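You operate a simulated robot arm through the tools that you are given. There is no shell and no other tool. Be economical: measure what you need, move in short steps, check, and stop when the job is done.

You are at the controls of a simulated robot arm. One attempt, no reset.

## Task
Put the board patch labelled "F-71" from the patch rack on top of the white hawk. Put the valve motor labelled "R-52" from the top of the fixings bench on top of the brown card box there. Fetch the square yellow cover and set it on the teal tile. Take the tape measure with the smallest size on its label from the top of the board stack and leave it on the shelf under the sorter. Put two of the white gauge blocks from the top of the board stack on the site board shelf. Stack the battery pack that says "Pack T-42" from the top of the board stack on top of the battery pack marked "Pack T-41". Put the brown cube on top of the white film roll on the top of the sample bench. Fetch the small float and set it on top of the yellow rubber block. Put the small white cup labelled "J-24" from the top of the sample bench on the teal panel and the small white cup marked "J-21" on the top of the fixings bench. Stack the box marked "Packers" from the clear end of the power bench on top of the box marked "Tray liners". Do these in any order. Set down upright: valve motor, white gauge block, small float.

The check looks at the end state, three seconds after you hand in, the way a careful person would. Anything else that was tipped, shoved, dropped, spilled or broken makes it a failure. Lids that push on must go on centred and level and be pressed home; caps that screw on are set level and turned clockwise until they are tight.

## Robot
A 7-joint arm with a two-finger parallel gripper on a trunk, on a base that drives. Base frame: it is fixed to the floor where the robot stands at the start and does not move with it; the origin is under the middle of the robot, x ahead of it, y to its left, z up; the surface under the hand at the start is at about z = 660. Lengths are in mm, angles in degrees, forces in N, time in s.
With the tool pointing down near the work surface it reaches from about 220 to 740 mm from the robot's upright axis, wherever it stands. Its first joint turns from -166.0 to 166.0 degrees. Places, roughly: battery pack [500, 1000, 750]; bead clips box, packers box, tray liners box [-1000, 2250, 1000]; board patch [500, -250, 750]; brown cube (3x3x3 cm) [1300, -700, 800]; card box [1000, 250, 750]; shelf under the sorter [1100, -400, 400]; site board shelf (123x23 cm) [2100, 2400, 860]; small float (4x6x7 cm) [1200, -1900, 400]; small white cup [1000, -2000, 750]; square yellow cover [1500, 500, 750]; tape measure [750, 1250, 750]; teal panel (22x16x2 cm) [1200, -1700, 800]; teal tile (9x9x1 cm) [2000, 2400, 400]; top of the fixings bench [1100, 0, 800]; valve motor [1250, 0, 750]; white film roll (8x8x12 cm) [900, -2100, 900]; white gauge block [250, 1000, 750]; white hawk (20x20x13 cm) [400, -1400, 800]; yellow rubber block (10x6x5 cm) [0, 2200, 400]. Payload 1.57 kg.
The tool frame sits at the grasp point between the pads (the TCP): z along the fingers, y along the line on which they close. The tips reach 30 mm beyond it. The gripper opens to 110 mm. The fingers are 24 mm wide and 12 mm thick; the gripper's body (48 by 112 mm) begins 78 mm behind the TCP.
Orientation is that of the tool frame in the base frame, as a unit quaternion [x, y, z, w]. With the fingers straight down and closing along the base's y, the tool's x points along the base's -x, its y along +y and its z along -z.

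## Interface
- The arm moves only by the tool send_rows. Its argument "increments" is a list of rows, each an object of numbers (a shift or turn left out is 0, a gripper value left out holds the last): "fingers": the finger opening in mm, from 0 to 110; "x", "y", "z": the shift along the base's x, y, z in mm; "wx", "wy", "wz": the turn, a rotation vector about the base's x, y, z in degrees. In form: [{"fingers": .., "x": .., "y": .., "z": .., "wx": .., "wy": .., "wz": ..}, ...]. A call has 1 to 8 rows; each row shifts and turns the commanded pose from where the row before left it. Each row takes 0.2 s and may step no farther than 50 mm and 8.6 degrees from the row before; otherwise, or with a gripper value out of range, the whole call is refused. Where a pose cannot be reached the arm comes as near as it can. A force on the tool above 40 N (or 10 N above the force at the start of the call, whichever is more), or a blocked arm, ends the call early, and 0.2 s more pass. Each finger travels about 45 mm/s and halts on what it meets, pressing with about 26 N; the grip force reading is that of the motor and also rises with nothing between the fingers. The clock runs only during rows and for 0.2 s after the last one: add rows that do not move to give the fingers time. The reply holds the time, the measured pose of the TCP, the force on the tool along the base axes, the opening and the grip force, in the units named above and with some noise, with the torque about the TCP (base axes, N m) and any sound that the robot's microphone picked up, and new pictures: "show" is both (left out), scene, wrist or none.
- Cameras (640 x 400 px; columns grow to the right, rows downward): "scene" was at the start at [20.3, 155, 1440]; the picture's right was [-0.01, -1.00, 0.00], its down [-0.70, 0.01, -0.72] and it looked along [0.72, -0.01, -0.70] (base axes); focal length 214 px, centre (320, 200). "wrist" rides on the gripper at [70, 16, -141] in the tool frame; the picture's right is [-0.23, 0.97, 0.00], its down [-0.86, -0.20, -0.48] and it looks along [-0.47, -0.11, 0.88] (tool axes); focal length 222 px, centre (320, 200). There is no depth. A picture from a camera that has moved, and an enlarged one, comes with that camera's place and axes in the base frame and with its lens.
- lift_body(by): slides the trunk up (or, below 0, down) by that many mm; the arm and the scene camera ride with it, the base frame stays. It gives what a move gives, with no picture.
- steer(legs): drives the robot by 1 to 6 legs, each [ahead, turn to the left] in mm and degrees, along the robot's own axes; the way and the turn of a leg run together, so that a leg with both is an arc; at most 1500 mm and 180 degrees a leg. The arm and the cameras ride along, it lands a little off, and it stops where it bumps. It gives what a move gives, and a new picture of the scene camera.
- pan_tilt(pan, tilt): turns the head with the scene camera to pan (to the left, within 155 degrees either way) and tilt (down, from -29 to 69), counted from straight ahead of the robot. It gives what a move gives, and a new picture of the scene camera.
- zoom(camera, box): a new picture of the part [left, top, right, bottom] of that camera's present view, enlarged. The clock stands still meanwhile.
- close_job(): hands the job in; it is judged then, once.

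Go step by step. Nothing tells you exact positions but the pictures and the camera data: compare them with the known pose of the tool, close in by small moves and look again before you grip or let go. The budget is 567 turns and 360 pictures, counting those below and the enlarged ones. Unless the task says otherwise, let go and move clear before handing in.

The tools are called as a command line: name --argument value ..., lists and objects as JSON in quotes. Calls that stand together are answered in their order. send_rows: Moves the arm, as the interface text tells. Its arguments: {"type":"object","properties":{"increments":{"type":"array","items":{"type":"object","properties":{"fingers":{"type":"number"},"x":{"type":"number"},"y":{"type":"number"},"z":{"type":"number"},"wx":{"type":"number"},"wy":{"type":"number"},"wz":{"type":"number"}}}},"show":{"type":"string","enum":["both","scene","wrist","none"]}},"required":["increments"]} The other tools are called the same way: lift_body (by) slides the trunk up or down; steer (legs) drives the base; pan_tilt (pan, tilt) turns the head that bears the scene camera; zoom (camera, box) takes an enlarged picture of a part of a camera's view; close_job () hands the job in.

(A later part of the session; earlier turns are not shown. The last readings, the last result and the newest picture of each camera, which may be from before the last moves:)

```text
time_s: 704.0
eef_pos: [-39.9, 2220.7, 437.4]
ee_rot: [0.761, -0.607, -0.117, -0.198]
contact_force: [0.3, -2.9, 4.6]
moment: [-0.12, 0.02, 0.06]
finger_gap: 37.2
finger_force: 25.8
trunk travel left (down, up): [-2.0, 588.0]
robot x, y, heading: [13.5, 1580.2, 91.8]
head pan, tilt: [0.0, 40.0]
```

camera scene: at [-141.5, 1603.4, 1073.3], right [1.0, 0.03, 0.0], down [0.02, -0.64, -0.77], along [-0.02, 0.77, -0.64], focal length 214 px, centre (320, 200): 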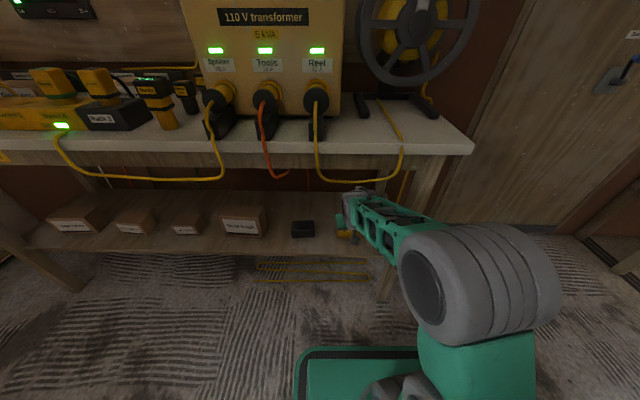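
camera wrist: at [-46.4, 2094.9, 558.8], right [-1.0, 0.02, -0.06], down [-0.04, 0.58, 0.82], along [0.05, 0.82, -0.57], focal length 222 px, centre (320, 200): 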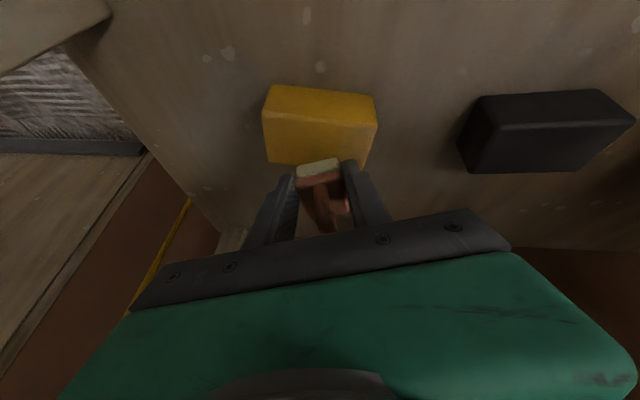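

send_rows --increments '[{"z": -1.5}, {}, {"fingers": 48}, {"fingers": 60}, {}]' --show "none"

send_rows --increments '[{"y": -16, "z": 32}, {"y": -16, "z": 30}, {"y": -20, "z": 5}]' --show "wrist"

```text
time_s: 705.2
eef_pos: [-39.2, 2223.0, 438.7]
ee_rot: [0.76, -0.607, -0.119, -0.199]
contact_force: [9.4, 4.0, 17.9]
moment: [0.1, 0.14, -0.1]
finger_gap: 48.6
finger_force: 0.0
trunk travel left (down, up): [-2.0, 588.0]
robot x, y, heading: [14.2, 1581.4, 91.2]
head pan, tilt: [0.0, 40.0]
```

```text
time_s: 706.0
eef_pos: [-39.4, 2168.6, 502.0]
ee_rot: [0.762, -0.606, -0.116, -0.196]
contact_force: [0.2, 0.5, -0.3]
moment: [0.02, -0.02, -0.03]
finger_gap: 60.2
finger_force: 0.1
trunk travel left (down, up): [-2.0, 588.0]
robot x, y, heading: [15.4, 1579.0, 91.6]
head pan, tilt: [0.0, 40.0]
camera wrist: at [-48.7, 2043.7, 596.4], right [-1.0, 0.02, -0.06], down [-0.04, 0.58, 0.82], along [0.05, 0.82, -0.58], focal length 222 px, centre (320, 200)
```

wrist: 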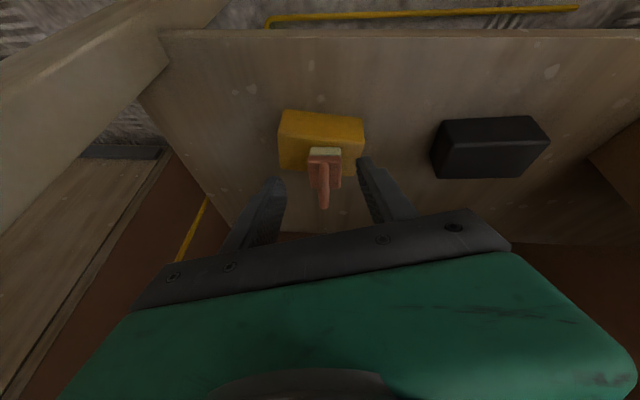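

zoom --camera "wrist" --box '[260, 90, 400, 220]'

```text
3.08 times, centred on (330, 155) of wrist
camera zoom: at [-48.7, 2043.7, 596.4], right [-1.0, 0.02, -0.06], down [-0.04, 0.58, 0.82], along [0.05, 0.82, -0.58], focal length 684 px, centre (289, 338)
```

zoom: 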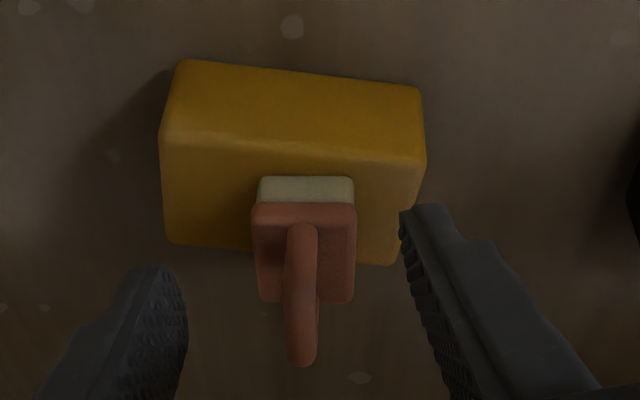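

The float stands on the block, stable. Withdraw and level the hand.

send_rows --increments '[{"y": -35}, {"y": -35}, {"y": -35}, {"y": -35}, {"y": -35}, {"y": -20, "wx": -7}, {"wx": -8}, {"wx": -8}]' --show "none"

steer --legs '[[-60, 0], [0, 90]]'

```text
time_s: 707.8
eef_pos: [-40.4, 1973.0, 504.3]
ee_rot: [0.784, -0.619, 0.007, -0.041]
contact_force: [0.0, -0.2, -0.3]
moment: [0.0, -0.01, 0.02]
finger_gap: 59.7
finger_force: 0.1
trunk travel left (down, up): [-2.0, 588.0]
robot x, y, heading: [15.7, 1583.4, 91.6]
head pan, tilt: [0.0, 40.0]
```

```text
time_s: 712.7
eef_pos: [-373.4, 1452.9, 502.1]
ee_rot: [0.99, 0.135, -0.024, -0.034]
contact_force: [-0.6, -0.1, -0.1]
moment: [0.01, -0.01, 0.01]
finger_gap: 60.3
finger_force: 0.0
trunk travel left (down, up): [-2.0, 588.0]
robot x, y, heading: [12.7, 1522.4, -176.6]
head pan, tilt: [0.0, 40.0]
camera scene: at [-0.1, 1366.9, 1073.3], right [-0.06, 1.0, 0.0], down [0.64, 0.04, -0.77], along [-0.76, -0.05, -0.64], focal length 214 px, centre (320, 200)
```

scene: 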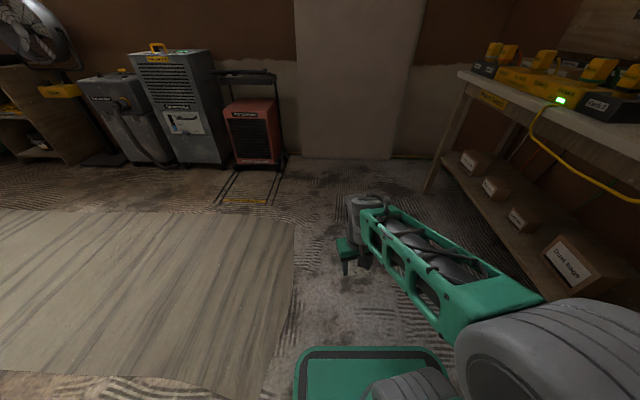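

Next the boxes on the power bench's clear end. Raise the trunk and drive there.

lift_body --by 400

lift_body --by 100

steer --legs '[[0, -14], [950, 0], [0, -80]]'

pan_tilt --pan -15 --tilt 40

```text
time_s: 716.5
eef_pos: [-373.3, 1452.2, 903.4]
ee_rot: [0.99, 0.135, -0.025, -0.034]
contact_force: [0.5, 0.3, -0.3]
moment: [0.02, 0.03, 0.02]
finger_gap: 59.7
finger_force: 0.1
trunk travel left (down, up): [-402.0, 188.0]
robot x, y, heading: [19.5, 1523.4, -176.5]
head pan, tilt: [0.0, 40.0]
```

```text
time_s: 717.8
eef_pos: [-374.5, 1451.2, 1003.2]
ee_rot: [0.99, 0.135, -0.024, -0.032]
contact_force: [0.5, 0.0, 0.2]
moment: [-0.01, 0.03, 0.0]
finger_gap: 60.2
finger_force: 0.0
trunk travel left (down, up): [-502.0, 88.0]
robot x, y, heading: [13.9, 1520.8, -176.5]
head pan, tilt: [0.0, 40.0]
```

```text
time_s: 727.0
eef_pos: [-996.0, 2090.1, 1003.8]
ee_rot: [0.793, -0.607, 0.007, -0.042]
contact_force: [-0.6, -0.3, -0.2]
moment: [-0.01, 0.03, 0.01]
finger_gap: 59.8
finger_force: 0.0
trunk travel left (down, up): [-502.0, 88.0]
robot x, y, heading: [-928.4, 1696.4, 92.9]
head pan, tilt: [0.0, 40.0]
camera scene: at [-1086.7, 1715.5, 1573.4], right [1.0, 0.05, 0.0], down [0.03, -0.64, -0.77], along [-0.04, 0.76, -0.64], focal length 214 px, centre (320, 200)
```

scene: 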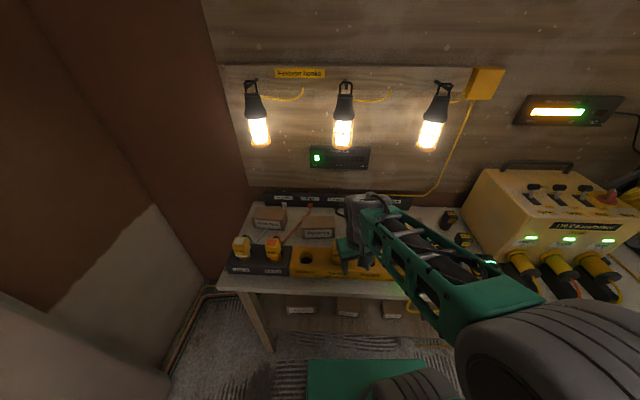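

```text
time_s: 727.8
eef_pos: [-996.1, 2088.0, 1002.5]
ee_rot: [0.793, -0.607, 0.007, -0.041]
contact_force: [0.0, 0.3, 0.4]
moment: [0.0, 0.0, 0.0]
finger_gap: 60.2
finger_force: 0.1
trunk travel left (down, up): [-502.0, 88.0]
robot x, y, heading: [-929.8, 1698.5, 93.2]
head pan, tilt: [-15.0, 40.0]
camera scene: at [-1064.7, 1713.7, 1573.3], right [0.98, -0.21, 0.0], down [-0.13, -0.63, -0.77], along [0.16, 0.75, -0.64], focal length 214 px, centre (320, 200)
```

scene: 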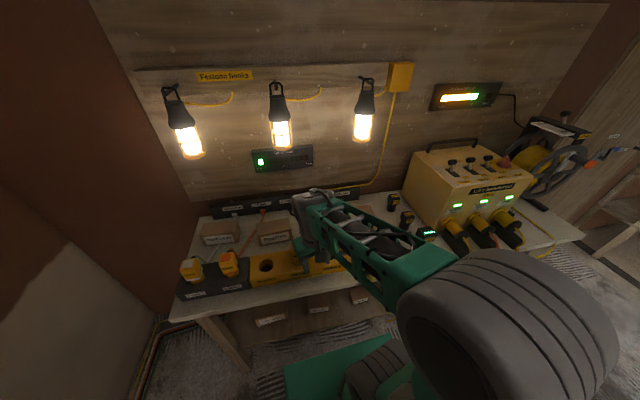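

zoom --camera "scene" --box '[170, 180, 430, 320]'

```text
2.46 times, centred on (300, 250) of scene
camera zoom: at [-1064.7, 1713.7, 1573.3], right [0.98, -0.21, 0.0], down [-0.13, -0.63, -0.77], along [0.16, 0.75, -0.64], focal length 528 px, centre (369, 77)
```

zoom: 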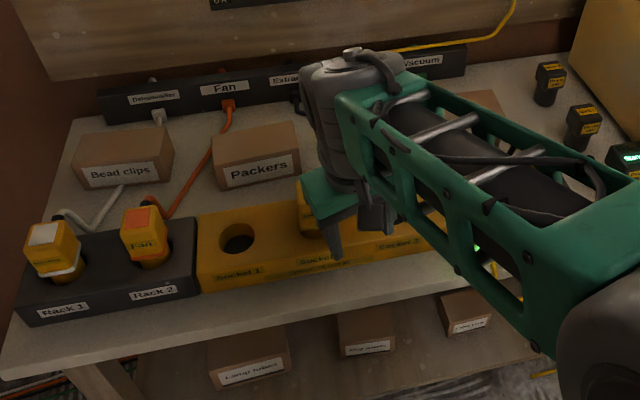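

Packers sits at about (-1134,2376), its 90 mm depth fits the gripper along y; "Tray liners" must be to its right behind my arm. Raise and shift the robot closer.

lift_body --by 85

steer --legs '[[0, 60], [170, 0], [0, -62]]'

send_rows --increments '[{"y": 40, "wz": 8}, {"y": 40, "wz": 8}, {"y": 40, "wz": 8}, {"y": 40, "wz": 8}, {"wz": 8}]' --show "wrist"

```text
time_s: 729.0
eef_pos: [-995.8, 2088.2, 1088.5]
ee_rot: [0.793, -0.607, 0.006, -0.041]
contact_force: [0.2, -0.6, 0.1]
moment: [0.02, 0.03, -0.02]
finger_gap: 60.1
finger_force: 0.0
trunk travel left (down, up): [-587.0, 3.0]
robot x, y, heading: [-927.8, 1697.0, 93.1]
head pan, tilt: [-15.0, 40.0]
```

```text
time_s: 735.8
eef_pos: [-1119.6, 2171.4, 1087.6]
ee_rot: [0.773, -0.633, 0.008, -0.041]
contact_force: [-0.2, -0.8, 0.4]
moment: [0.01, 0.02, -0.01]
finger_gap: 59.8
finger_force: 0.1
trunk travel left (down, up): [-587.0, 3.0]
robot x, y, heading: [-1081.6, 1774.4, 89.5]
head pan, tilt: [-15.0, 40.0]
camera scene: at [-1212.8, 1801.5, 1658.4], right [0.96, -0.27, 0.0], down [-0.17, -0.62, -0.77], along [0.21, 0.74, -0.64], focal length 214 px, centre (320, 200)
```

scene: 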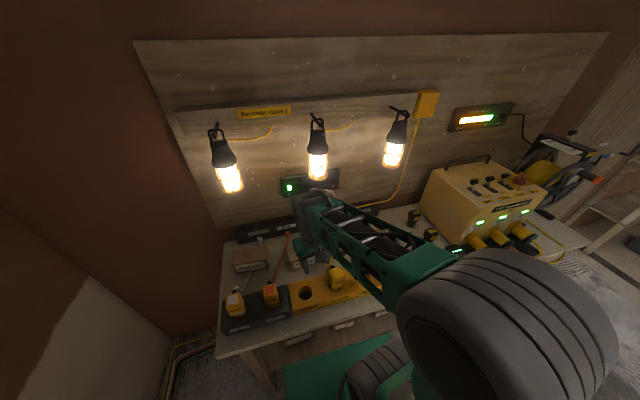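

```text
time_s: 737.0
eef_pos: [-1115.5, 2330.6, 1088.6]
ee_rot: [0.943, -0.329, -0.007, -0.041]
contact_force: [-0.2, -0.5, 0.0]
moment: [-0.04, 0.01, -0.01]
finger_gap: 59.8
finger_force: 0.0
trunk travel left (down, up): [-587.0, 3.0]
robot x, y, heading: [-1077.5, 1774.9, 89.5]
head pan, tilt: [-15.0, 40.0]
camera wrist: at [-1074.1, 2263.2, 1225.4], right [-0.78, -0.62, -0.06], down [-0.55, 0.65, 0.53], along [-0.28, 0.45, -0.85], focal length 222 px, centre (320, 200)
```

wrist: 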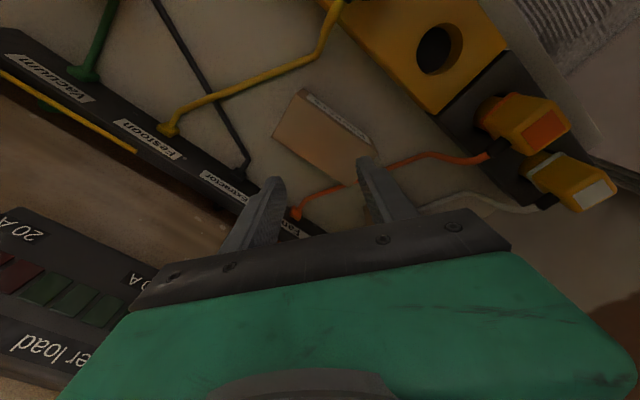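

send_rows --increments '[{"wz": 8, "fingers": 105, "z": -20}, {"wz": 8, "y": 5, "z": -20}, {"wz": 8, "y": 5, "z": -20}, {"wz": 8, "y": 5, "z": -20}, {"wz": 8, "y": 4, "x": -4, "z": -20}]' --show "wrist"

```text
time_s: 738.2
eef_pos: [-1124.4, 2349.3, 988.6]
ee_rot: [0.999, 0.013, -0.021, -0.036]
contact_force: [0.3, 0.2, -0.2]
moment: [0.02, 0.01, -0.03]
finger_gap: 105.2
finger_force: 0.0
trunk travel left (down, up): [-587.0, 3.0]
robot x, y, heading: [-1079.0, 1775.1, 89.4]
head pan, tilt: [-15.0, 40.0]
camera wrist: at [-1048.5, 2325.9, 1125.4], right [-0.2, -0.98, -0.06], down [-0.84, 0.14, 0.53], along [-0.51, 0.16, -0.85], focal length 222 px, centre (320, 200)
```

wrist: 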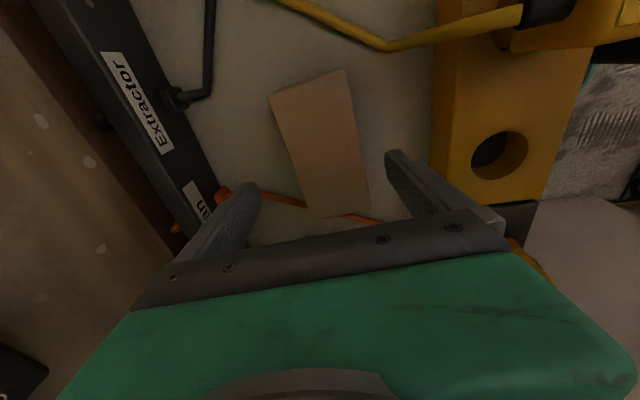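

send_rows --increments '[{"y": 3, "z": -35}, {"z": -35}, {"z": -20}, {"z": -10}]' --show "wrist"

```text
time_s: 739.2
eef_pos: [-1123.3, 2354.4, 889.2]
ee_rot: [0.999, 0.013, -0.02, -0.037]
contact_force: [-0.3, -0.9, -0.3]
moment: [-0.03, 0.0, -0.01]
finger_gap: 105.1
finger_force: 0.1
trunk travel left (down, up): [-587.0, 3.0]
robot x, y, heading: [-1078.1, 1775.9, 89.5]
head pan, tilt: [-15.0, 40.0]
camera wrist: at [-1047.8, 2329.1, 1025.1], right [-0.21, -0.98, -0.06], down [-0.84, 0.14, 0.53], along [-0.51, 0.16, -0.85], focal length 222 px, centre (320, 200)
```

wrist: 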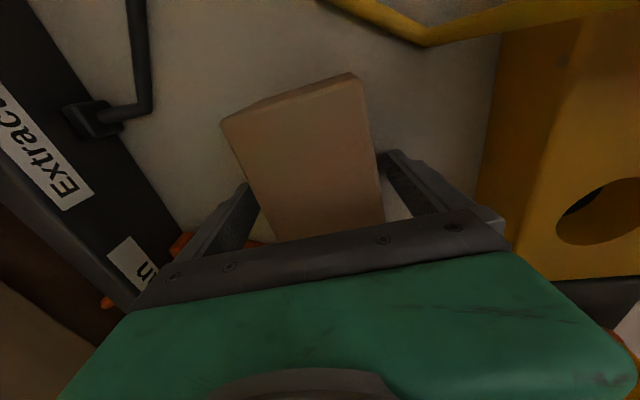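

send_rows --increments '[{"z": -8}, {"fingers": 85}, {"fingers": 65}, {"fingers": 60}, {}, {}]' --show "none"

send_rows --increments '[{"z": 20}, {"z": 40}, {"z": 45}]' --show "wrist"

```text
time_s: 739.8
eef_pos: [-1124.3, 2351.6, 884.0]
ee_rot: [0.999, 0.012, -0.02, -0.036]
contact_force: [2.0, -19.1, 27.0]
moment: [-2.24, -0.33, -0.15]
finger_gap: 100.1
finger_force: 8.3
trunk travel left (down, up): [-587.0, 3.0]
robot x, y, heading: [-1076.5, 1775.7, 89.4]
head pan, tilt: [-15.0, 40.0]
stopped in row 2: the force on the tool passed its limit at 44 N (the readings are from after the stop); the commanded pose is now the measured one
```

```text
time_s: 740.6
eef_pos: [-1123.6, 2353.4, 983.9]
ee_rot: [0.999, 0.013, -0.02, -0.037]
contact_force: [0.1, 0.0, 0.1]
moment: [0.0, 0.0, 0.0]
finger_gap: 85.0
finger_force: 0.0
trunk travel left (down, up): [-587.0, 3.0]
robot x, y, heading: [-1081.9, 1774.6, 89.2]
head pan, tilt: [-15.0, 40.0]
camera wrist: at [-1047.5, 2329.4, 1121.8], right [-0.2, -0.98, -0.06], down [-0.84, 0.14, 0.53], along [-0.51, 0.16, -0.85], focal length 222 px, centre (320, 200)
```

wrist: 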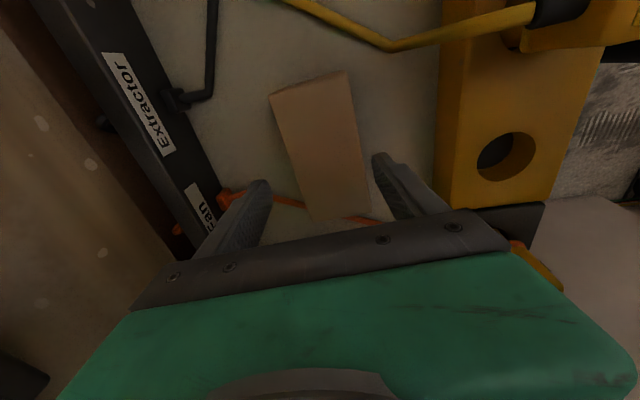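

The fingertip touched the bench (z≈852). Level the hand's small tilt and try again slightly higher.

send_rows --increments '[{"wx": -4.2, "wy": -2.3, "fingers": 104}, {"z": -30}, {"z": -30}, {"z": -25}, {"z": -8}]' --show "none"

```text
time_s: 741.8
eef_pos: [-1124.1, 2354.4, 893.6]
ee_rot: [1.0, 0.012, -0.001, 0.0]
contact_force: [-0.4, -0.4, -0.1]
moment: [0.03, 0.0, -0.01]
finger_gap: 104.1
finger_force: 0.1
trunk travel left (down, up): [-587.0, 3.0]
robot x, y, heading: [-1080.5, 1781.0, 89.5]
head pan, tilt: [-15.0, 40.0]
```

send_rows --increments '[{"z": -4}, {"fingers": 85}, {"fingers": 65}, {"fingers": 60}, {}, {}]' --show "wrist"

```text
time_s: 743.2
eef_pos: [-1123.0, 2354.5, 890.5]
ee_rot: [1.0, 0.011, -0.001, 0.0]
contact_force: [-0.9, -0.5, 0.4]
moment: [-0.11, 0.04, 0.03]
finger_gap: 70.3
finger_force: 26.1
trunk travel left (down, up): [-587.0, 3.0]
robot x, y, heading: [-1078.9, 1775.2, 89.2]
head pan, tilt: [-15.0, 40.0]
camera wrist: at [-1053.4, 2340.3, 1031.6], right [-0.2, -0.98, 0.0], down [-0.86, 0.18, 0.48], along [-0.47, 0.1, -0.88], focal length 222 px, centre (320, 200)
```

wrist: 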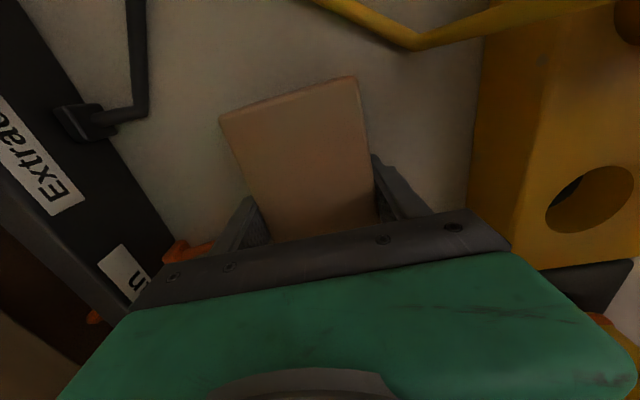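

Packers is gripped (70 mm). Lift, draw it in, and reposition the robot to the right for the Tray liners box near (-710,2380).

send_rows --increments '[{"z": 20}, {"z": 40}, {"z": 30, "y": -30}, {"z": 25, "y": -40}, {"z": 25, "y": -40}, {"z": 25, "y": -40}, {"z": 20, "y": -40}]' --show "none"

steer --legs '[[0, 90], [-330, 0], [0, -90]]'

pan_tilt --pan 0 --tilt 42

```text
time_s: 744.8
eef_pos: [-1124.1, 2163.4, 1075.9]
ee_rot: [1.0, 0.012, 0.0, -0.001]
contact_force: [-0.7, 0.2, -2.8]
moment: [0.02, 0.0, 0.02]
finger_gap: 70.3
finger_force: 25.9
trunk travel left (down, up): [-587.0, 3.0]
robot x, y, heading: [-1077.6, 1778.5, 89.6]
head pan, tilt: [-15.0, 40.0]
```

```text
time_s: 754.5
eef_pos: [-752.7, 2141.9, 1075.5]
ee_rot: [0.999, -0.048, -0.001, 0.0]
contact_force: [-0.7, 0.0, -1.8]
moment: [0.0, -0.01, 0.01]
finger_gap: 69.9
finger_force: 26.0
trunk travel left (down, up): [-587.0, 3.0]
robot x, y, heading: [-753.8, 1748.7, 82.6]
head pan, tilt: [-15.0, 40.0]
camera scene: at [-884.2, 1792.6, 1658.3], right [0.92, -0.38, 0.0], down [-0.25, -0.59, -0.77], along [0.29, 0.71, -0.64], focal length 214 px, centre (320, 200)
```

scene: 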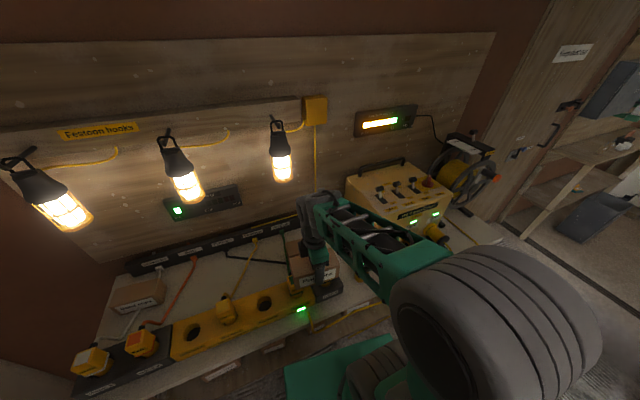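

```text
time_s: 755.3
eef_pos: [-752.0, 2142.5, 1075.8]
ee_rot: [0.999, -0.049, -0.001, 0.0]
contact_force: [0.0, -0.2, -2.9]
moment: [0.01, -0.03, 0.02]
finger_gap: 69.6
finger_force: 26.5
trunk travel left (down, up): [-587.0, 3.0]
robot x, y, heading: [-755.6, 1750.3, 82.5]
head pan, tilt: [0.0, 42.0]
camera scene: at [-905.9, 1797.0, 1655.4], right [0.99, -0.13, 0.0], down [-0.09, -0.66, -0.74], along [0.1, 0.74, -0.67], focal length 214 px, centre (320, 200)
```

scene: 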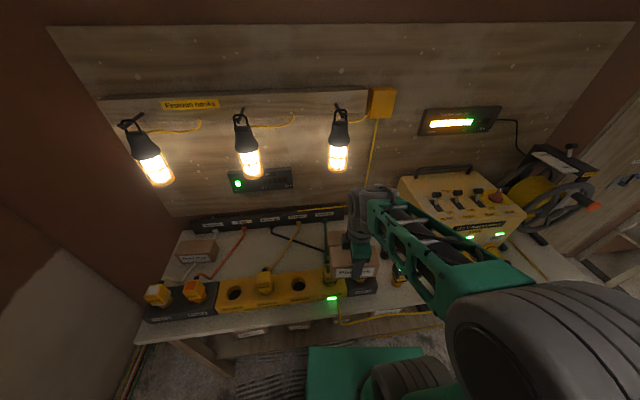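

zoom --camera "wrist" --box '[0, 0, 640, 400]'

zoom --camera "scene" --box '[290, 190, 430, 300]'

```text
1.00 times, centred on (320, 200) of wrist (not enlarged: the box is as wide or as high as the picture)
camera zoom: at [-684.5, 2120.0, 1216.7], right [-0.32, -0.95, 0.0], down [-0.83, 0.28, 0.48], along [-0.46, 0.15, -0.88], focal length 222 px, centre (320, 200)
```

zoom: 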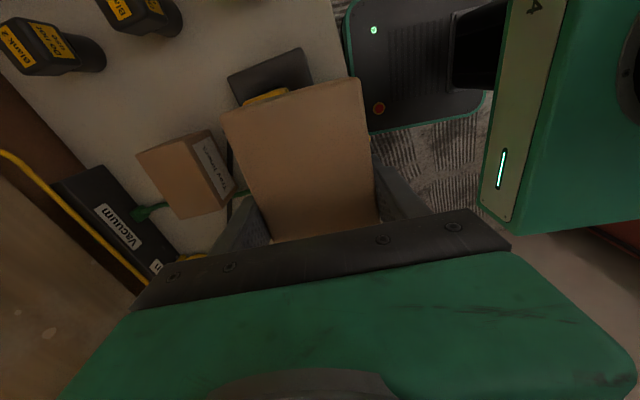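

```text
3.64 times, centred on (360, 245) of scene
camera zoom: at [-905.9, 1797.0, 1655.4], right [0.99, -0.13, 0.0], down [-0.09, -0.66, -0.74], along [0.1, 0.74, -0.67], focal length 780 px, centre (174, 36)
```

zoom: 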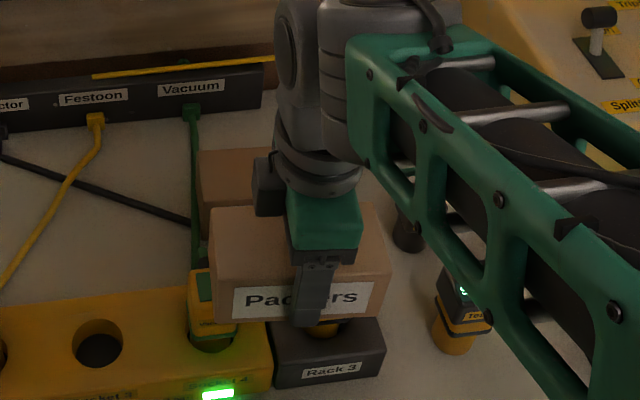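

Tray liners is at about (-747,2359), top z≈912, a lamp hangs behind it. I'll move in at moderate height, staying slightly to the front, then lower.

send_rows --increments '[{"y": 40, "z": -15}, {"y": 40, "z": -15, "wz": -4}, {"y": 40, "z": -10}, {"y": 40, "z": -10}, {"y": 30}]' --show "wrist"

```text
time_s: 756.5
eef_pos: [-753.0, 2333.9, 1025.3]
ee_rot: [0.997, -0.083, -0.001, 0.0]
contact_force: [-0.1, 0.1, -2.2]
moment: [0.0, 0.0, -0.01]
finger_gap: 69.9
finger_force: 26.3
trunk travel left (down, up): [-587.0, 3.0]
robot x, y, heading: [-752.1, 1750.6, 82.4]
head pan, tilt: [0.0, 42.0]
camera wrist: at [-686.7, 2306.4, 1166.3], right [-0.39, -0.92, 0.0], down [-0.81, 0.34, 0.48], along [-0.44, 0.18, -0.88], focal length 222 px, centre (320, 200)
```

wrist: 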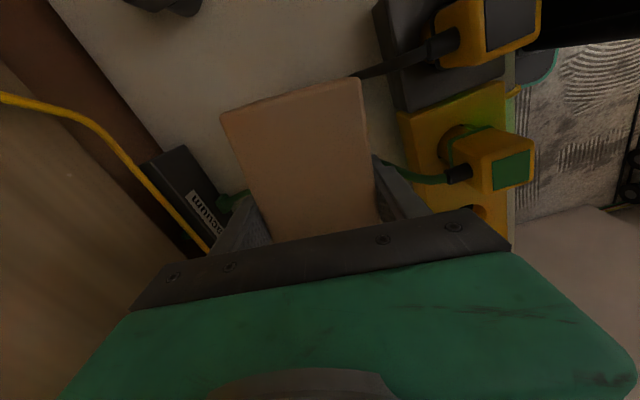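

send_rows --increments '[{"y": 10, "x": 3, "z": -20}, {"y": 8, "x": 2, "z": -20}, {"z": -10}]' --show "none"

zoom --camera "scene" --box '[290, 190, 430, 300]'

```text
time_s: 757.3
eef_pos: [-747.9, 2350.0, 975.8]
ee_rot: [0.997, -0.082, -0.001, 0.0]
contact_force: [0.3, -0.3, -1.8]
moment: [-0.01, 0.0, 0.01]
finger_gap: 70.0
finger_force: 25.6
trunk travel left (down, up): [-587.0, 3.0]
robot x, y, heading: [-756.1, 1754.5, 82.4]
head pan, tilt: [0.0, 42.0]
```

```text
3.64 times, centred on (360, 245) of scene
camera zoom: at [-906.0, 1797.1, 1655.4], right [0.99, -0.13, 0.0], down [-0.09, -0.66, -0.74], along [0.1, 0.74, -0.67], focal length 780 px, centre (174, 36)
```

zoom: 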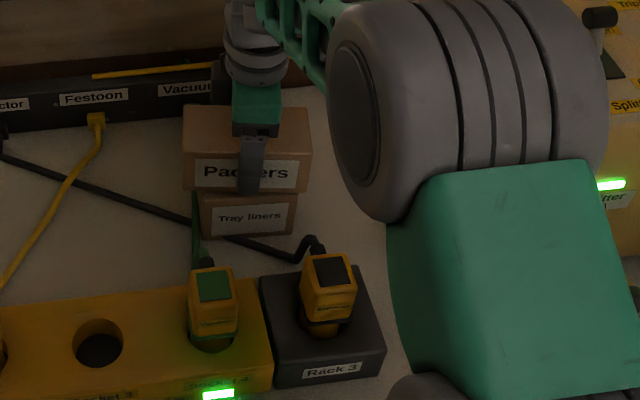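

Well aligned above Tray liners. Lower to contact.

send_rows --increments '[{"z": -10}, {"z": -5}, {"z": -4}, {"z": -3}, {"z": -3}]' --show "none"

send_rows --increments '[{"z": -3}, {"z": -2}, {"z": -2}, {"z": -2}]' --show "none"

```text
time_s: 758.3
eef_pos: [-748.5, 2352.2, 960.1]
ee_rot: [0.997, -0.083, -0.001, -0.005]
contact_force: [1.1, -3.5, 12.3]
moment: [-0.66, -0.02, 0.01]
finger_gap: 70.1
finger_force: 15.7
trunk travel left (down, up): [-587.0, 3.0]
robot x, y, heading: [-754.4, 1753.3, 82.4]
head pan, tilt: [0.0, 42.0]
stopped in row 4: the force on the tool passed its limit at 56 N (the readings are from after the stop); the commanded pose is now the measured one
```

```text
time_s: 758.9
eef_pos: [-746.7, 2354.1, 961.2]
ee_rot: [0.997, -0.083, -0.002, -0.009]
contact_force: [-1.0, -3.5, 14.3]
moment: [-0.8, -0.07, 0.04]
finger_gap: 70.1
finger_force: 26.2
trunk travel left (down, up): [-587.0, 3.0]
robot x, y, heading: [-753.9, 1749.2, 82.5]
head pan, tilt: [0.0, 42.0]
stopped in row 2: the force on the tool passed its limit at 42 N (the readings are from after the stop); the commanded pose is now the measured one
```

send_rows --increments '[{"fingers": 85}, {"fingers": 98}, {}, {"z": 20}, {"z": 40}, {"z": 40, "y": -20}]' --show "none"

zoom --camera "scene" --box '[290, 190, 430, 300]'

```text
time_s: 760.3
eef_pos: [-749.6, 2332.6, 1056.3]
ee_rot: [0.996, -0.083, -0.002, -0.006]
contact_force: [-0.7, 0.2, -0.1]
moment: [0.02, -0.03, -0.05]
finger_gap: 98.1
finger_force: 0.1
trunk travel left (down, up): [-587.0, 3.0]
robot x, y, heading: [-750.1, 1752.6, 82.4]
head pan, tilt: [0.0, 42.0]
```

```text
3.64 times, centred on (360, 245) of scene
camera zoom: at [-905.8, 1795.7, 1655.4], right [0.99, -0.13, 0.0], down [-0.09, -0.66, -0.74], along [0.1, 0.74, -0.67], focal length 780 px, centre (174, 36)
```

zoom: 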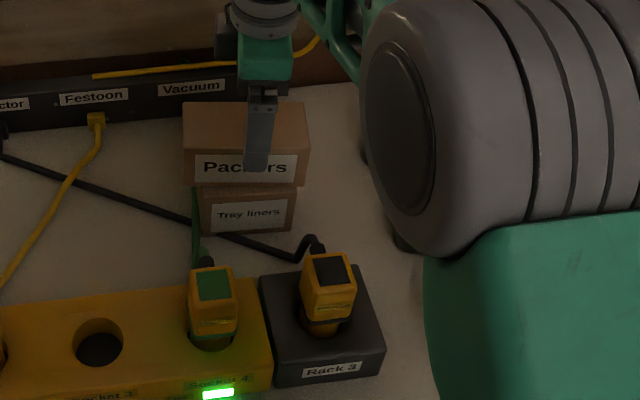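

Packers is stacked on Tray liners. Last: the battery packs, from the west side of the board stack.

send_rows --increments '[{"y": -45}, {"y": -45}, {"y": -45}, {"y": -45}]' --show "none"

steer --legs '[[0, -132], [1050, 0], [0, -40]]'

pan_tilt --pan 80 --tilt 45

```text
time_s: 761.3
eef_pos: [-747.7, 2152.9, 1056.5]
ee_rot: [0.997, -0.082, -0.003, -0.007]
contact_force: [-0.6, -0.5, 0.0]
moment: [0.02, -0.01, 0.05]
finger_gap: 97.7
finger_force: 0.0
trunk travel left (down, up): [-587.0, 3.0]
robot x, y, heading: [-755.8, 1757.1, 82.5]
head pan, tilt: [0.0, 42.0]
```

```text
time_s: 771.3
eef_pos: [210.2, 807.4, 1056.2]
ee_rot: [-0.36, 0.933, -0.004, 0.005]
contact_force: [0.3, -0.7, 0.1]
moment: [-0.02, -0.02, 0.01]
finger_gap: 98.2
finger_force: 0.1
trunk travel left (down, up): [-587.0, 3.0]
robot x, y, heading: [-96.8, 1059.9, -45.8]
head pan, tilt: [0.0, 42.0]
stopped in leg 2: the robot was blocked; the commanded pose is now the measured one
camera scene: at [25.3, 1151.8, 1655.4], right [-0.72, -0.7, 0.0], down [-0.47, 0.48, -0.74], along [0.52, -0.53, -0.67], focal length 214 px, centre (320, 200)
```

scene: 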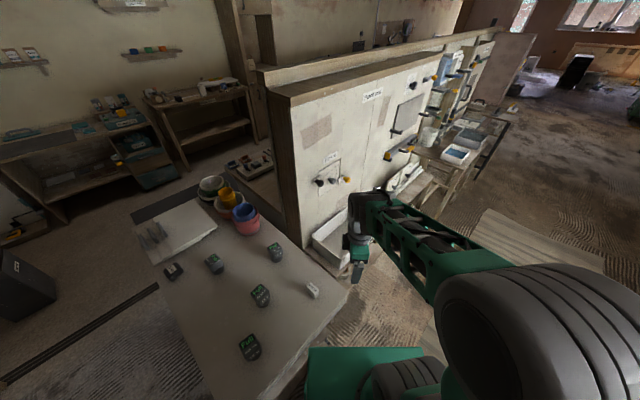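

```text
time_s: 772.8
eef_pos: [211.7, 806.1, 1056.5]
ee_rot: [-0.36, 0.933, -0.005, 0.004]
contact_force: [0.4, 0.0, 0.8]
moment: [0.0, -0.03, 0.03]
finger_gap: 97.9
finger_force: 0.0
trunk travel left (down, up): [-587.0, 3.0]
robot x, y, heading: [-102.6, 1060.7, -45.8]
head pan, tilt: [80.0, 45.0]
camera scene: at [34.4, 1256.5, 1651.1], right [0.56, -0.83, 0.0], down [-0.58, -0.4, -0.71], along [0.58, 0.4, -0.71], focal length 214 px, centre (320, 200)
```

scene: 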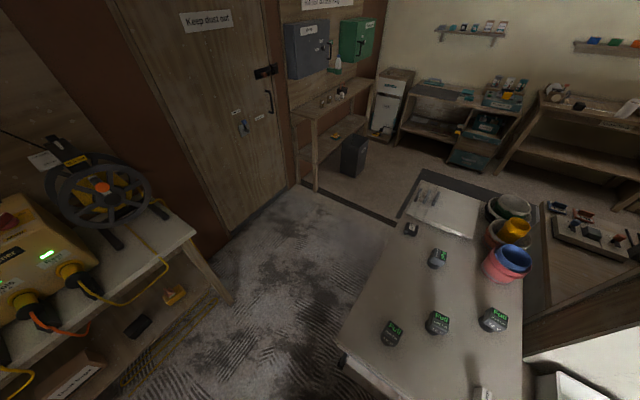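

Packs T-42 ≈ (448,1045) and T-41 ≈ (567,890). The base bumped the stack's trestle; I back off and line up along the west side at about (-55,893).

steer --legs '[[-40, 0], [0, -24], [210, 0], [0, -20]]'

lift_body --by -110

```text
time_s: 777.2
eef_pos: [-6.2, 496.8, 1056.9]
ee_rot: [0.014, 1.0, -0.007, 0.002]
contact_force: [0.1, 0.3, 0.2]
moment: [0.0, -0.01, 0.0]
finger_gap: 98.1
finger_force: 0.1
trunk travel left (down, up): [-587.0, 3.0]
robot x, y, heading: [-56.1, 894.6, -89.5]
head pan, tilt: [80.0, 45.0]
camera scene: at [175.9, 943.6, 1651.1], right [-0.17, -0.99, 0.0], down [-0.7, 0.12, -0.71], along [0.7, -0.12, -0.71], focal length 214 px, centre (320, 200)
```

scene: 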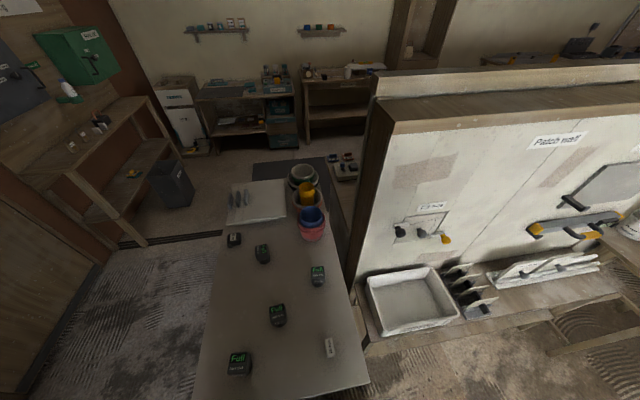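

```text
time_s: 778.6
eef_pos: [-7.6, 495.8, 946.1]
ee_rot: [0.014, 1.0, -0.006, 0.003]
contact_force: [-0.8, 0.5, 1.2]
moment: [-0.01, 0.04, -0.01]
finger_gap: 98.0
finger_force: 0.1
trunk travel left (down, up): [-477.0, 113.0]
robot x, y, heading: [-59.9, 896.3, -89.3]
head pan, tilt: [80.0, 45.0]
```

send_rows --increments '[{"x": 37, "y": 13}, {"x": 37, "y": 13}, {"x": 37, "y": 13}, {"x": 37, "y": 13}, {"x": 35, "y": 30}, {"x": 35, "y": 30}, {"x": 35, "y": 30}, {"x": 23, "y": 40}]' --show "none"

send_rows --increments '[{"x": 23, "y": 40}, {"x": 23, "y": 40}, {"x": 8, "y": 46}, {"x": 8, "y": 46}, {"x": 8, "y": 46}, {"x": 28, "y": 38}, {"x": 28, "y": 38}, {"x": 28, "y": 38}]' --show "none"

send_rows --increments '[{"x": 28, "y": 35}]' --show "wrist"

```text
time_s: 780.4
eef_pos: [269.5, 675.2, 946.1]
ee_rot: [0.014, 1.0, -0.006, 0.002]
contact_force: [0.6, -0.2, -0.5]
moment: [0.02, 0.0, 0.01]
finger_gap: 98.0
finger_force: 0.0
trunk travel left (down, up): [-477.0, 113.0]
robot x, y, heading: [-55.8, 895.1, -89.5]
head pan, tilt: [80.0, 45.0]
```

```text
time_s: 782.4
eef_pos: [446.4, 979.1, 968.0]
ee_rot: [0.052, 0.998, 0.003, 0.026]
contact_force: [-0.4, -0.3, 0.0]
moment: [-0.03, -0.01, 0.01]
finger_gap: 98.2
finger_force: 0.1
trunk travel left (down, up): [-477.0, 113.0]
robot x, y, heading: [-55.9, 896.5, -89.5]
head pan, tilt: [80.0, 45.0]
stopped in row 8: the arm was blocked; the commanded pose is now the measured one
```

```text
time_s: 783.0
eef_pos: [488.9, 988.4, 994.7]
ee_rot: [0.074, 0.996, 0.01, 0.049]
contact_force: [0.2, 0.5, 0.1]
moment: [-0.02, 0.02, 0.0]
finger_gap: 98.0
finger_force: 0.1
trunk travel left (down, up): [-477.0, 113.0]
robot x, y, heading: [-58.4, 895.8, -89.7]
head pan, tilt: [80.0, 45.0]
stopped in row 1: the arm was blocked; the commanded pose is now the measured one
camera wrist: at [408.6, 1015.5, 1128.4], right [0.37, 0.93, 0.05], down [0.76, -0.33, 0.55], along [0.53, -0.16, -0.83], focal length 222 px, centre (320, 200)
```

wrist: 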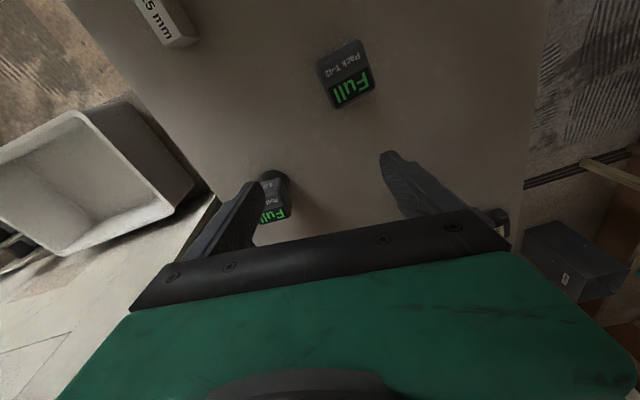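

send_rows --increments '[{"x": 40, "y": -25, "wz": 5}, {"x": 40, "y": -25, "wz": 5}, {"x": 35, "y": -20, "wz": 5}, {"x": -30, "wy": 0}, {"x": -40, "y": 20}, {"x": -40, "y": 25}]' --show "none"

```text
time_s: 784.4
eef_pos: [492.5, 965.2, 995.9]
ee_rot: [-0.058, 0.997, 0.016, 0.047]
contact_force: [0.5, -0.4, -0.8]
moment: [0.03, 0.0, -0.03]
finger_gap: 98.0
finger_force: 0.0
trunk travel left (down, up): [-477.0, 113.0]
robot x, y, heading: [-57.7, 894.6, -89.8]
head pan, tilt: [80.0, 45.0]
```

send_rows --increments '[{"x": -16, "y": 28, "wx": -2, "wy": 5, "fingers": 80}, {"x": -16, "y": 28}, {"x": -15, "y": 29, "z": -20}, {"z": -40}]' --show "wrist"

```text
time_s: 785.6
eef_pos: [472.7, 992.9, 958.0]
ee_rot: [0.0, 1.0, 0.008, 0.024]
contact_force: [-0.4, -0.1, -0.2]
moment: [0.01, -0.01, 0.01]
finger_gap: 79.8
finger_force: 0.0
trunk travel left (down, up): [-477.0, 113.0]
robot x, y, heading: [-59.0, 893.0, -89.7]
head pan, tilt: [80.0, 45.0]
stopped in row 4: the arm was blocked; the commanded pose is now the measured one
camera wrist: at [396.9, 1007.9, 1095.9], right [0.23, 0.97, 0.03], down [0.83, -0.21, 0.51], along [0.51, -0.1, -0.86], focal length 222 px, centre (320, 200)
```

wrist: 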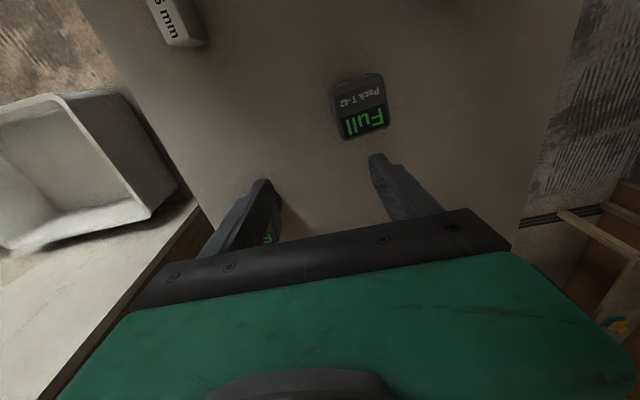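

zoom --camera "scene" --box '[0, 0, 640, 400]'

```text
1.00 times, centred on (320, 200) of scene (not enlarged: the box is as wide or as high as the picture)
camera zoom: at [176.2, 943.4, 1541.1], right [-0.17, -0.99, 0.0], down [-0.7, 0.12, -0.71], along [0.7, -0.12, -0.71], focal length 214 px, centre (320, 200)
```

zoom: 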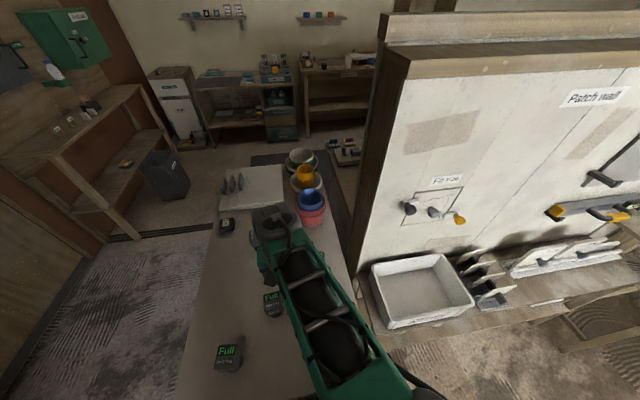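

send_rows --increments '[{"x": 25, "y": -15, "z": 30}, {"x": 35, "y": -20}, {"x": 35, "y": -20}, {"x": 35, "y": -20}, {"x": 5, "y": 35}, {"x": 3, "y": 37}, {"x": 0, "y": 37}, {"x": -10, "y": 38}]' --show "none"

send_rows --increments '[{"x": -16, "y": 36}, {"x": -20, "y": 36}, {"x": -20, "y": 30}, {"x": -30, "y": -15}, {"x": -30, "y": -15}]' --show "none"

```text
time_s: 787.6
eef_pos: [604.1, 1011.2, 995.1]
ee_rot: [0.03, 0.999, 0.009, 0.03]
contact_force: [-0.2, 1.3, 1.3]
moment: [-0.03, -0.06, 0.04]
finger_gap: 80.1
finger_force: 0.1
out of reach, approached as far as the arm can: row 7
trunk travel left (down, up): [-477.0, 113.0]
robot x, y, heading: [-55.0, 893.1, -89.5]
head pan, tilt: [80.0, 45.0]
stopped in row 8: the arm was blocked; the commanded pose is now the measured one
```

```text
time_s: 788.5
eef_pos: [589.3, 1006.1, 1003.1]
ee_rot: [0.112, 0.993, 0.008, 0.036]
contact_force: [0.2, 0.1, 0.4]
moment: [-0.03, 0.02, 0.02]
finger_gap: 79.8
finger_force: 0.0
out of reach, approached as far as the arm can: row 4
trunk travel left (down, up): [-477.0, 113.0]
robot x, y, heading: [-57.8, 895.0, -89.7]
head pan, tilt: [80.0, 45.0]
stopped in row 4: the arm was blocked; the commanded pose is now the measured one
```

Beyond ~100° to the left the arm meets the robot's own mast. I'll turn the robot around so the stack is on its right side instead.

send_rows --increments '[{"x": -40, "y": -25}, {"x": -45, "y": -20}, {"x": -45, "y": -15}, {"x": -45, "y": -15}, {"x": -45, "y": -15}, {"x": -40, "y": -40}, {"x": -30, "y": -40}]' --show "none"

steer --legs '[[250, 0], [0, -180], [250, 0]]'

```text
refused: row 6 steps farther than a row can; nothing moved
```

```text
time_s: 790.3
eef_pos: [591.8, 777.5, 1005.2]
ee_rot: [0.1, 0.994, 0.009, 0.039]
contact_force: [-0.1, 6.4, -0.2]
moment: [-0.66, 0.05, 0.02]
finger_gap: 79.8
finger_force: 0.0
trunk travel left (down, up): [-477.0, 113.0]
robot x, y, heading: [-56.0, 656.9, -89.1]
head pan, tilt: [80.0, 45.0]
stopped in leg 1: the robot was blocked; the commanded pose is now the measured one
camera scene: at [178.2, 707.0, 1541.0], right [-0.15, -0.99, 0.0], down [-0.7, 0.11, -0.71], along [0.7, -0.11, -0.71], focal length 214 px, centre (320, 200)
```

scene: 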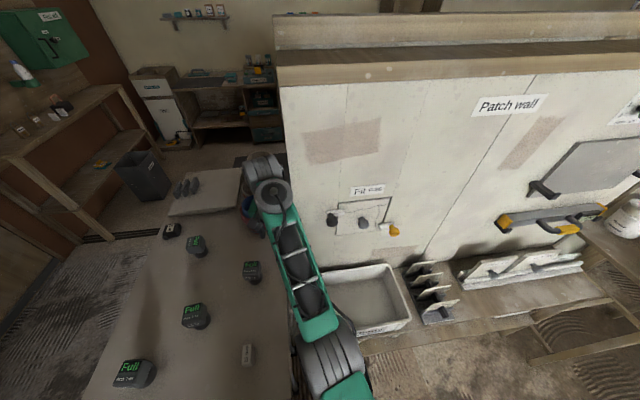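

The arm move had been refused, so the hand touched the partition end lightly; nothing disturbed. Back off a little and retract the arm now.

steer --legs '[[-40, 0]]'

send_rows --increments '[{"x": -40, "y": 10, "z": 5}, {"x": -45}, {"x": -45}, {"x": -45}, {"x": -40}, {"x": -30}]' --show "none"

```text
time_s: 791.2
eef_pos: [589.3, 814.9, 1004.7]
ee_rot: [0.102, 0.994, 0.009, 0.038]
contact_force: [0.7, -0.3, 0.0]
moment: [-0.03, 0.01, -0.01]
finger_gap: 80.2
finger_force: 0.0
trunk travel left (down, up): [-477.0, 113.0]
robot x, y, heading: [-54.8, 691.1, -88.5]
head pan, tilt: [80.0, 45.0]
camera scene: at [177.3, 745.2, 1541.0], right [-0.15, -0.99, 0.0], down [-0.7, 0.11, -0.71], along [0.7, -0.11, -0.71], focal length 214 px, centre (320, 200)
```

scene: 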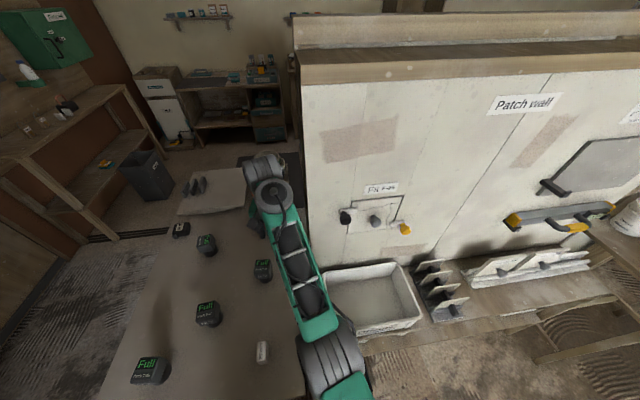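

```text
time_s: 792.8
eef_pos: [592.1, 812.3, 1040.0]
ee_rot: [0.145, 0.989, 0.016, 0.033]
contact_force: [0.8, -2.3, 0.3]
moment: [0.21, 0.12, 0.05]
finger_gap: 80.0
finger_force: 0.0
out of reach, approached as far as the arm can: row 1, 2, 3, 4, 5, 6
trunk travel left (down, up): [-477.0, 113.0]
robot x, y, heading: [-52.6, 693.2, -88.8]
head pan, tilt: [80.0, 45.0]
stopped in row 6: the arm was blocked; the commanded pose is now the measured one
```

send_rows --increments '[{"x": -15, "y": -10, "z": 45}, {"x": -15, "y": -10, "z": 45}, {"x": -15, "y": -15, "z": 45}, {"x": -20, "y": -15, "z": 40}, {"x": -30, "y": -10, "z": -20}, {"x": -40, "z": -20}, {"x": -40, "z": -20}]' --show "none"

```text
time_s: 794.6
eef_pos: [424.3, 699.2, 1177.6]
ee_rot: [0.189, 0.98, 0.024, 0.053]
contact_force: [0.4, -0.3, -1.0]
moment: [0.0, 0.0, -0.01]
finger_gap: 80.0
finger_force: 0.0
out of reach, approached as far as the arm can: row 3, 7
trunk travel left (down, up): [-477.0, 113.0]
robot x, y, heading: [-56.0, 694.2, -89.2]
head pan, tilt: [80.0, 45.0]
stopped in row 7: the arm was blocked; the commanded pose is now the measured one
```

send_rows --increments '[{"x": -10, "y": -40}, {"x": -15, "y": -40}, {"x": -20, "y": -40}, {"x": -25, "y": -38}, {"x": -30, "y": -35}, {"x": -35, "y": -25}]' --show "none"

```text
time_s: 796.0
eef_pos: [296.1, 480.5, 1209.1]
ee_rot: [0.188, 0.981, 0.023, 0.053]
contact_force: [-1.0, -0.1, 0.1]
moment: [0.01, 0.03, -0.01]
finger_gap: 80.2
finger_force: 0.1
out of reach, approached as far as the arm can: row 2, 3, 4, 5, 6
trunk travel left (down, up): [-477.0, 113.0]
robot x, y, heading: [-52.9, 689.5, -88.7]
head pan, tilt: [80.0, 45.0]
```

send_rows --increments '[{"x": -20, "z": -40}, {"x": -20, "y": -10, "z": -40}, {"x": -20, "y": -10, "z": -40}, {"z": -40}]' --show "none"

```text
time_s: 797.0
eef_pos: [261.7, 428.5, 1207.0]
ee_rot: [0.188, 0.981, 0.013, 0.039]
contact_force: [0.0, -0.1, 0.2]
moment: [0.02, -0.01, 0.0]
finger_gap: 80.0
finger_force: 0.1
out of reach, approached as far as the arm can: row 1, 2, 3, 4
trunk travel left (down, up): [-477.0, 113.0]
robot x, y, heading: [-56.2, 692.2, -88.9]
head pan, tilt: [80.0, 45.0]
```

send_rows --increments '[{"x": -40, "y": 10, "z": 20}, {"x": -40, "y": 10, "z": 10}, {"x": -30, "y": -10, "z": -30}, {"x": -30, "y": -20, "z": -35}, {"x": -30, "y": -20, "z": -35}]' --show "none"

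```text
refused: row 4 steps farther than a row can; nothing moved
```

send_rows --increments '[{"x": -40, "y": 10, "z": 20}, {"x": -40, "y": 10, "z": 10}, {"x": -30, "y": -10, "z": -30}, {"x": -25, "y": -20, "z": -35}, {"x": -25, "y": -20, "z": -35}]' --show "scene"

```text
time_s: 798.2
eef_pos: [85.0, 427.3, 1194.9]
ee_rot: [0.187, 0.98, 0.025, 0.055]
contact_force: [0.5, 0.0, -0.2]
moment: [0.0, 0.0, 0.03]
finger_gap: 79.6
finger_force: 0.1
out of reach, approached as far as the arm can: row 1, 3, 4, 5
trunk travel left (down, up): [-477.0, 113.0]
robot x, y, heading: [-56.3, 690.5, -88.7]
head pan, tilt: [80.0, 45.0]
camera scene: at [176.5, 744.4, 1541.2], right [-0.15, -0.99, 0.0], down [-0.7, 0.11, -0.71], along [0.7, -0.11, -0.71], focal length 214 px, centre (320, 200)
```

scene: 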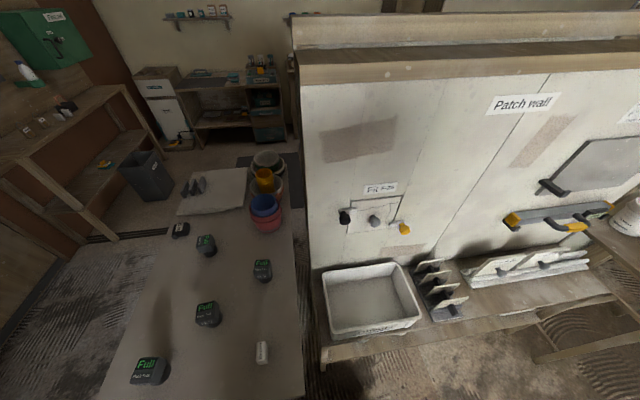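

steer --legs '[[150, 0], [0, -178], [330, 0]]'

```text
time_s: 808.5
eef_pos: [-253.2, 1126.5, 1195.0]
ee_rot: [0.988, -0.143, -0.052, 0.026]
contact_force: [0.2, -1.0, 0.1]
moment: [-0.01, 0.0, 0.0]
finger_gap: 79.9
finger_force: 0.1
trunk travel left (down, up): [-477.0, 113.0]
robot x, y, heading: [-92.9, 877.9, 96.4]
head pan, tilt: [80.0, 45.0]
camera scene: at [-318.3, 804.9, 1541.1], right [0.06, 1.0, 0.0], down [0.71, -0.04, -0.71], along [-0.71, 0.04, -0.71], focal length 214 px, centre (320, 200)
```

scene: 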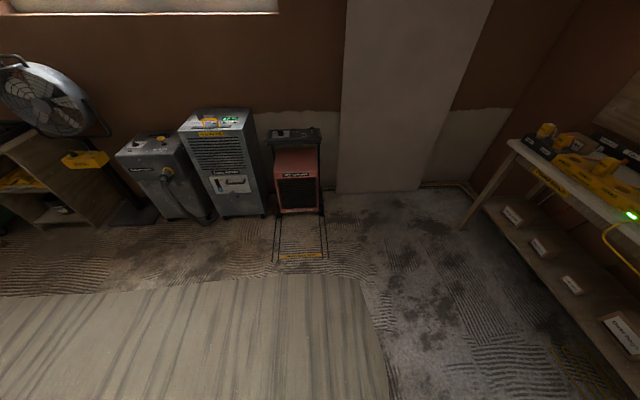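

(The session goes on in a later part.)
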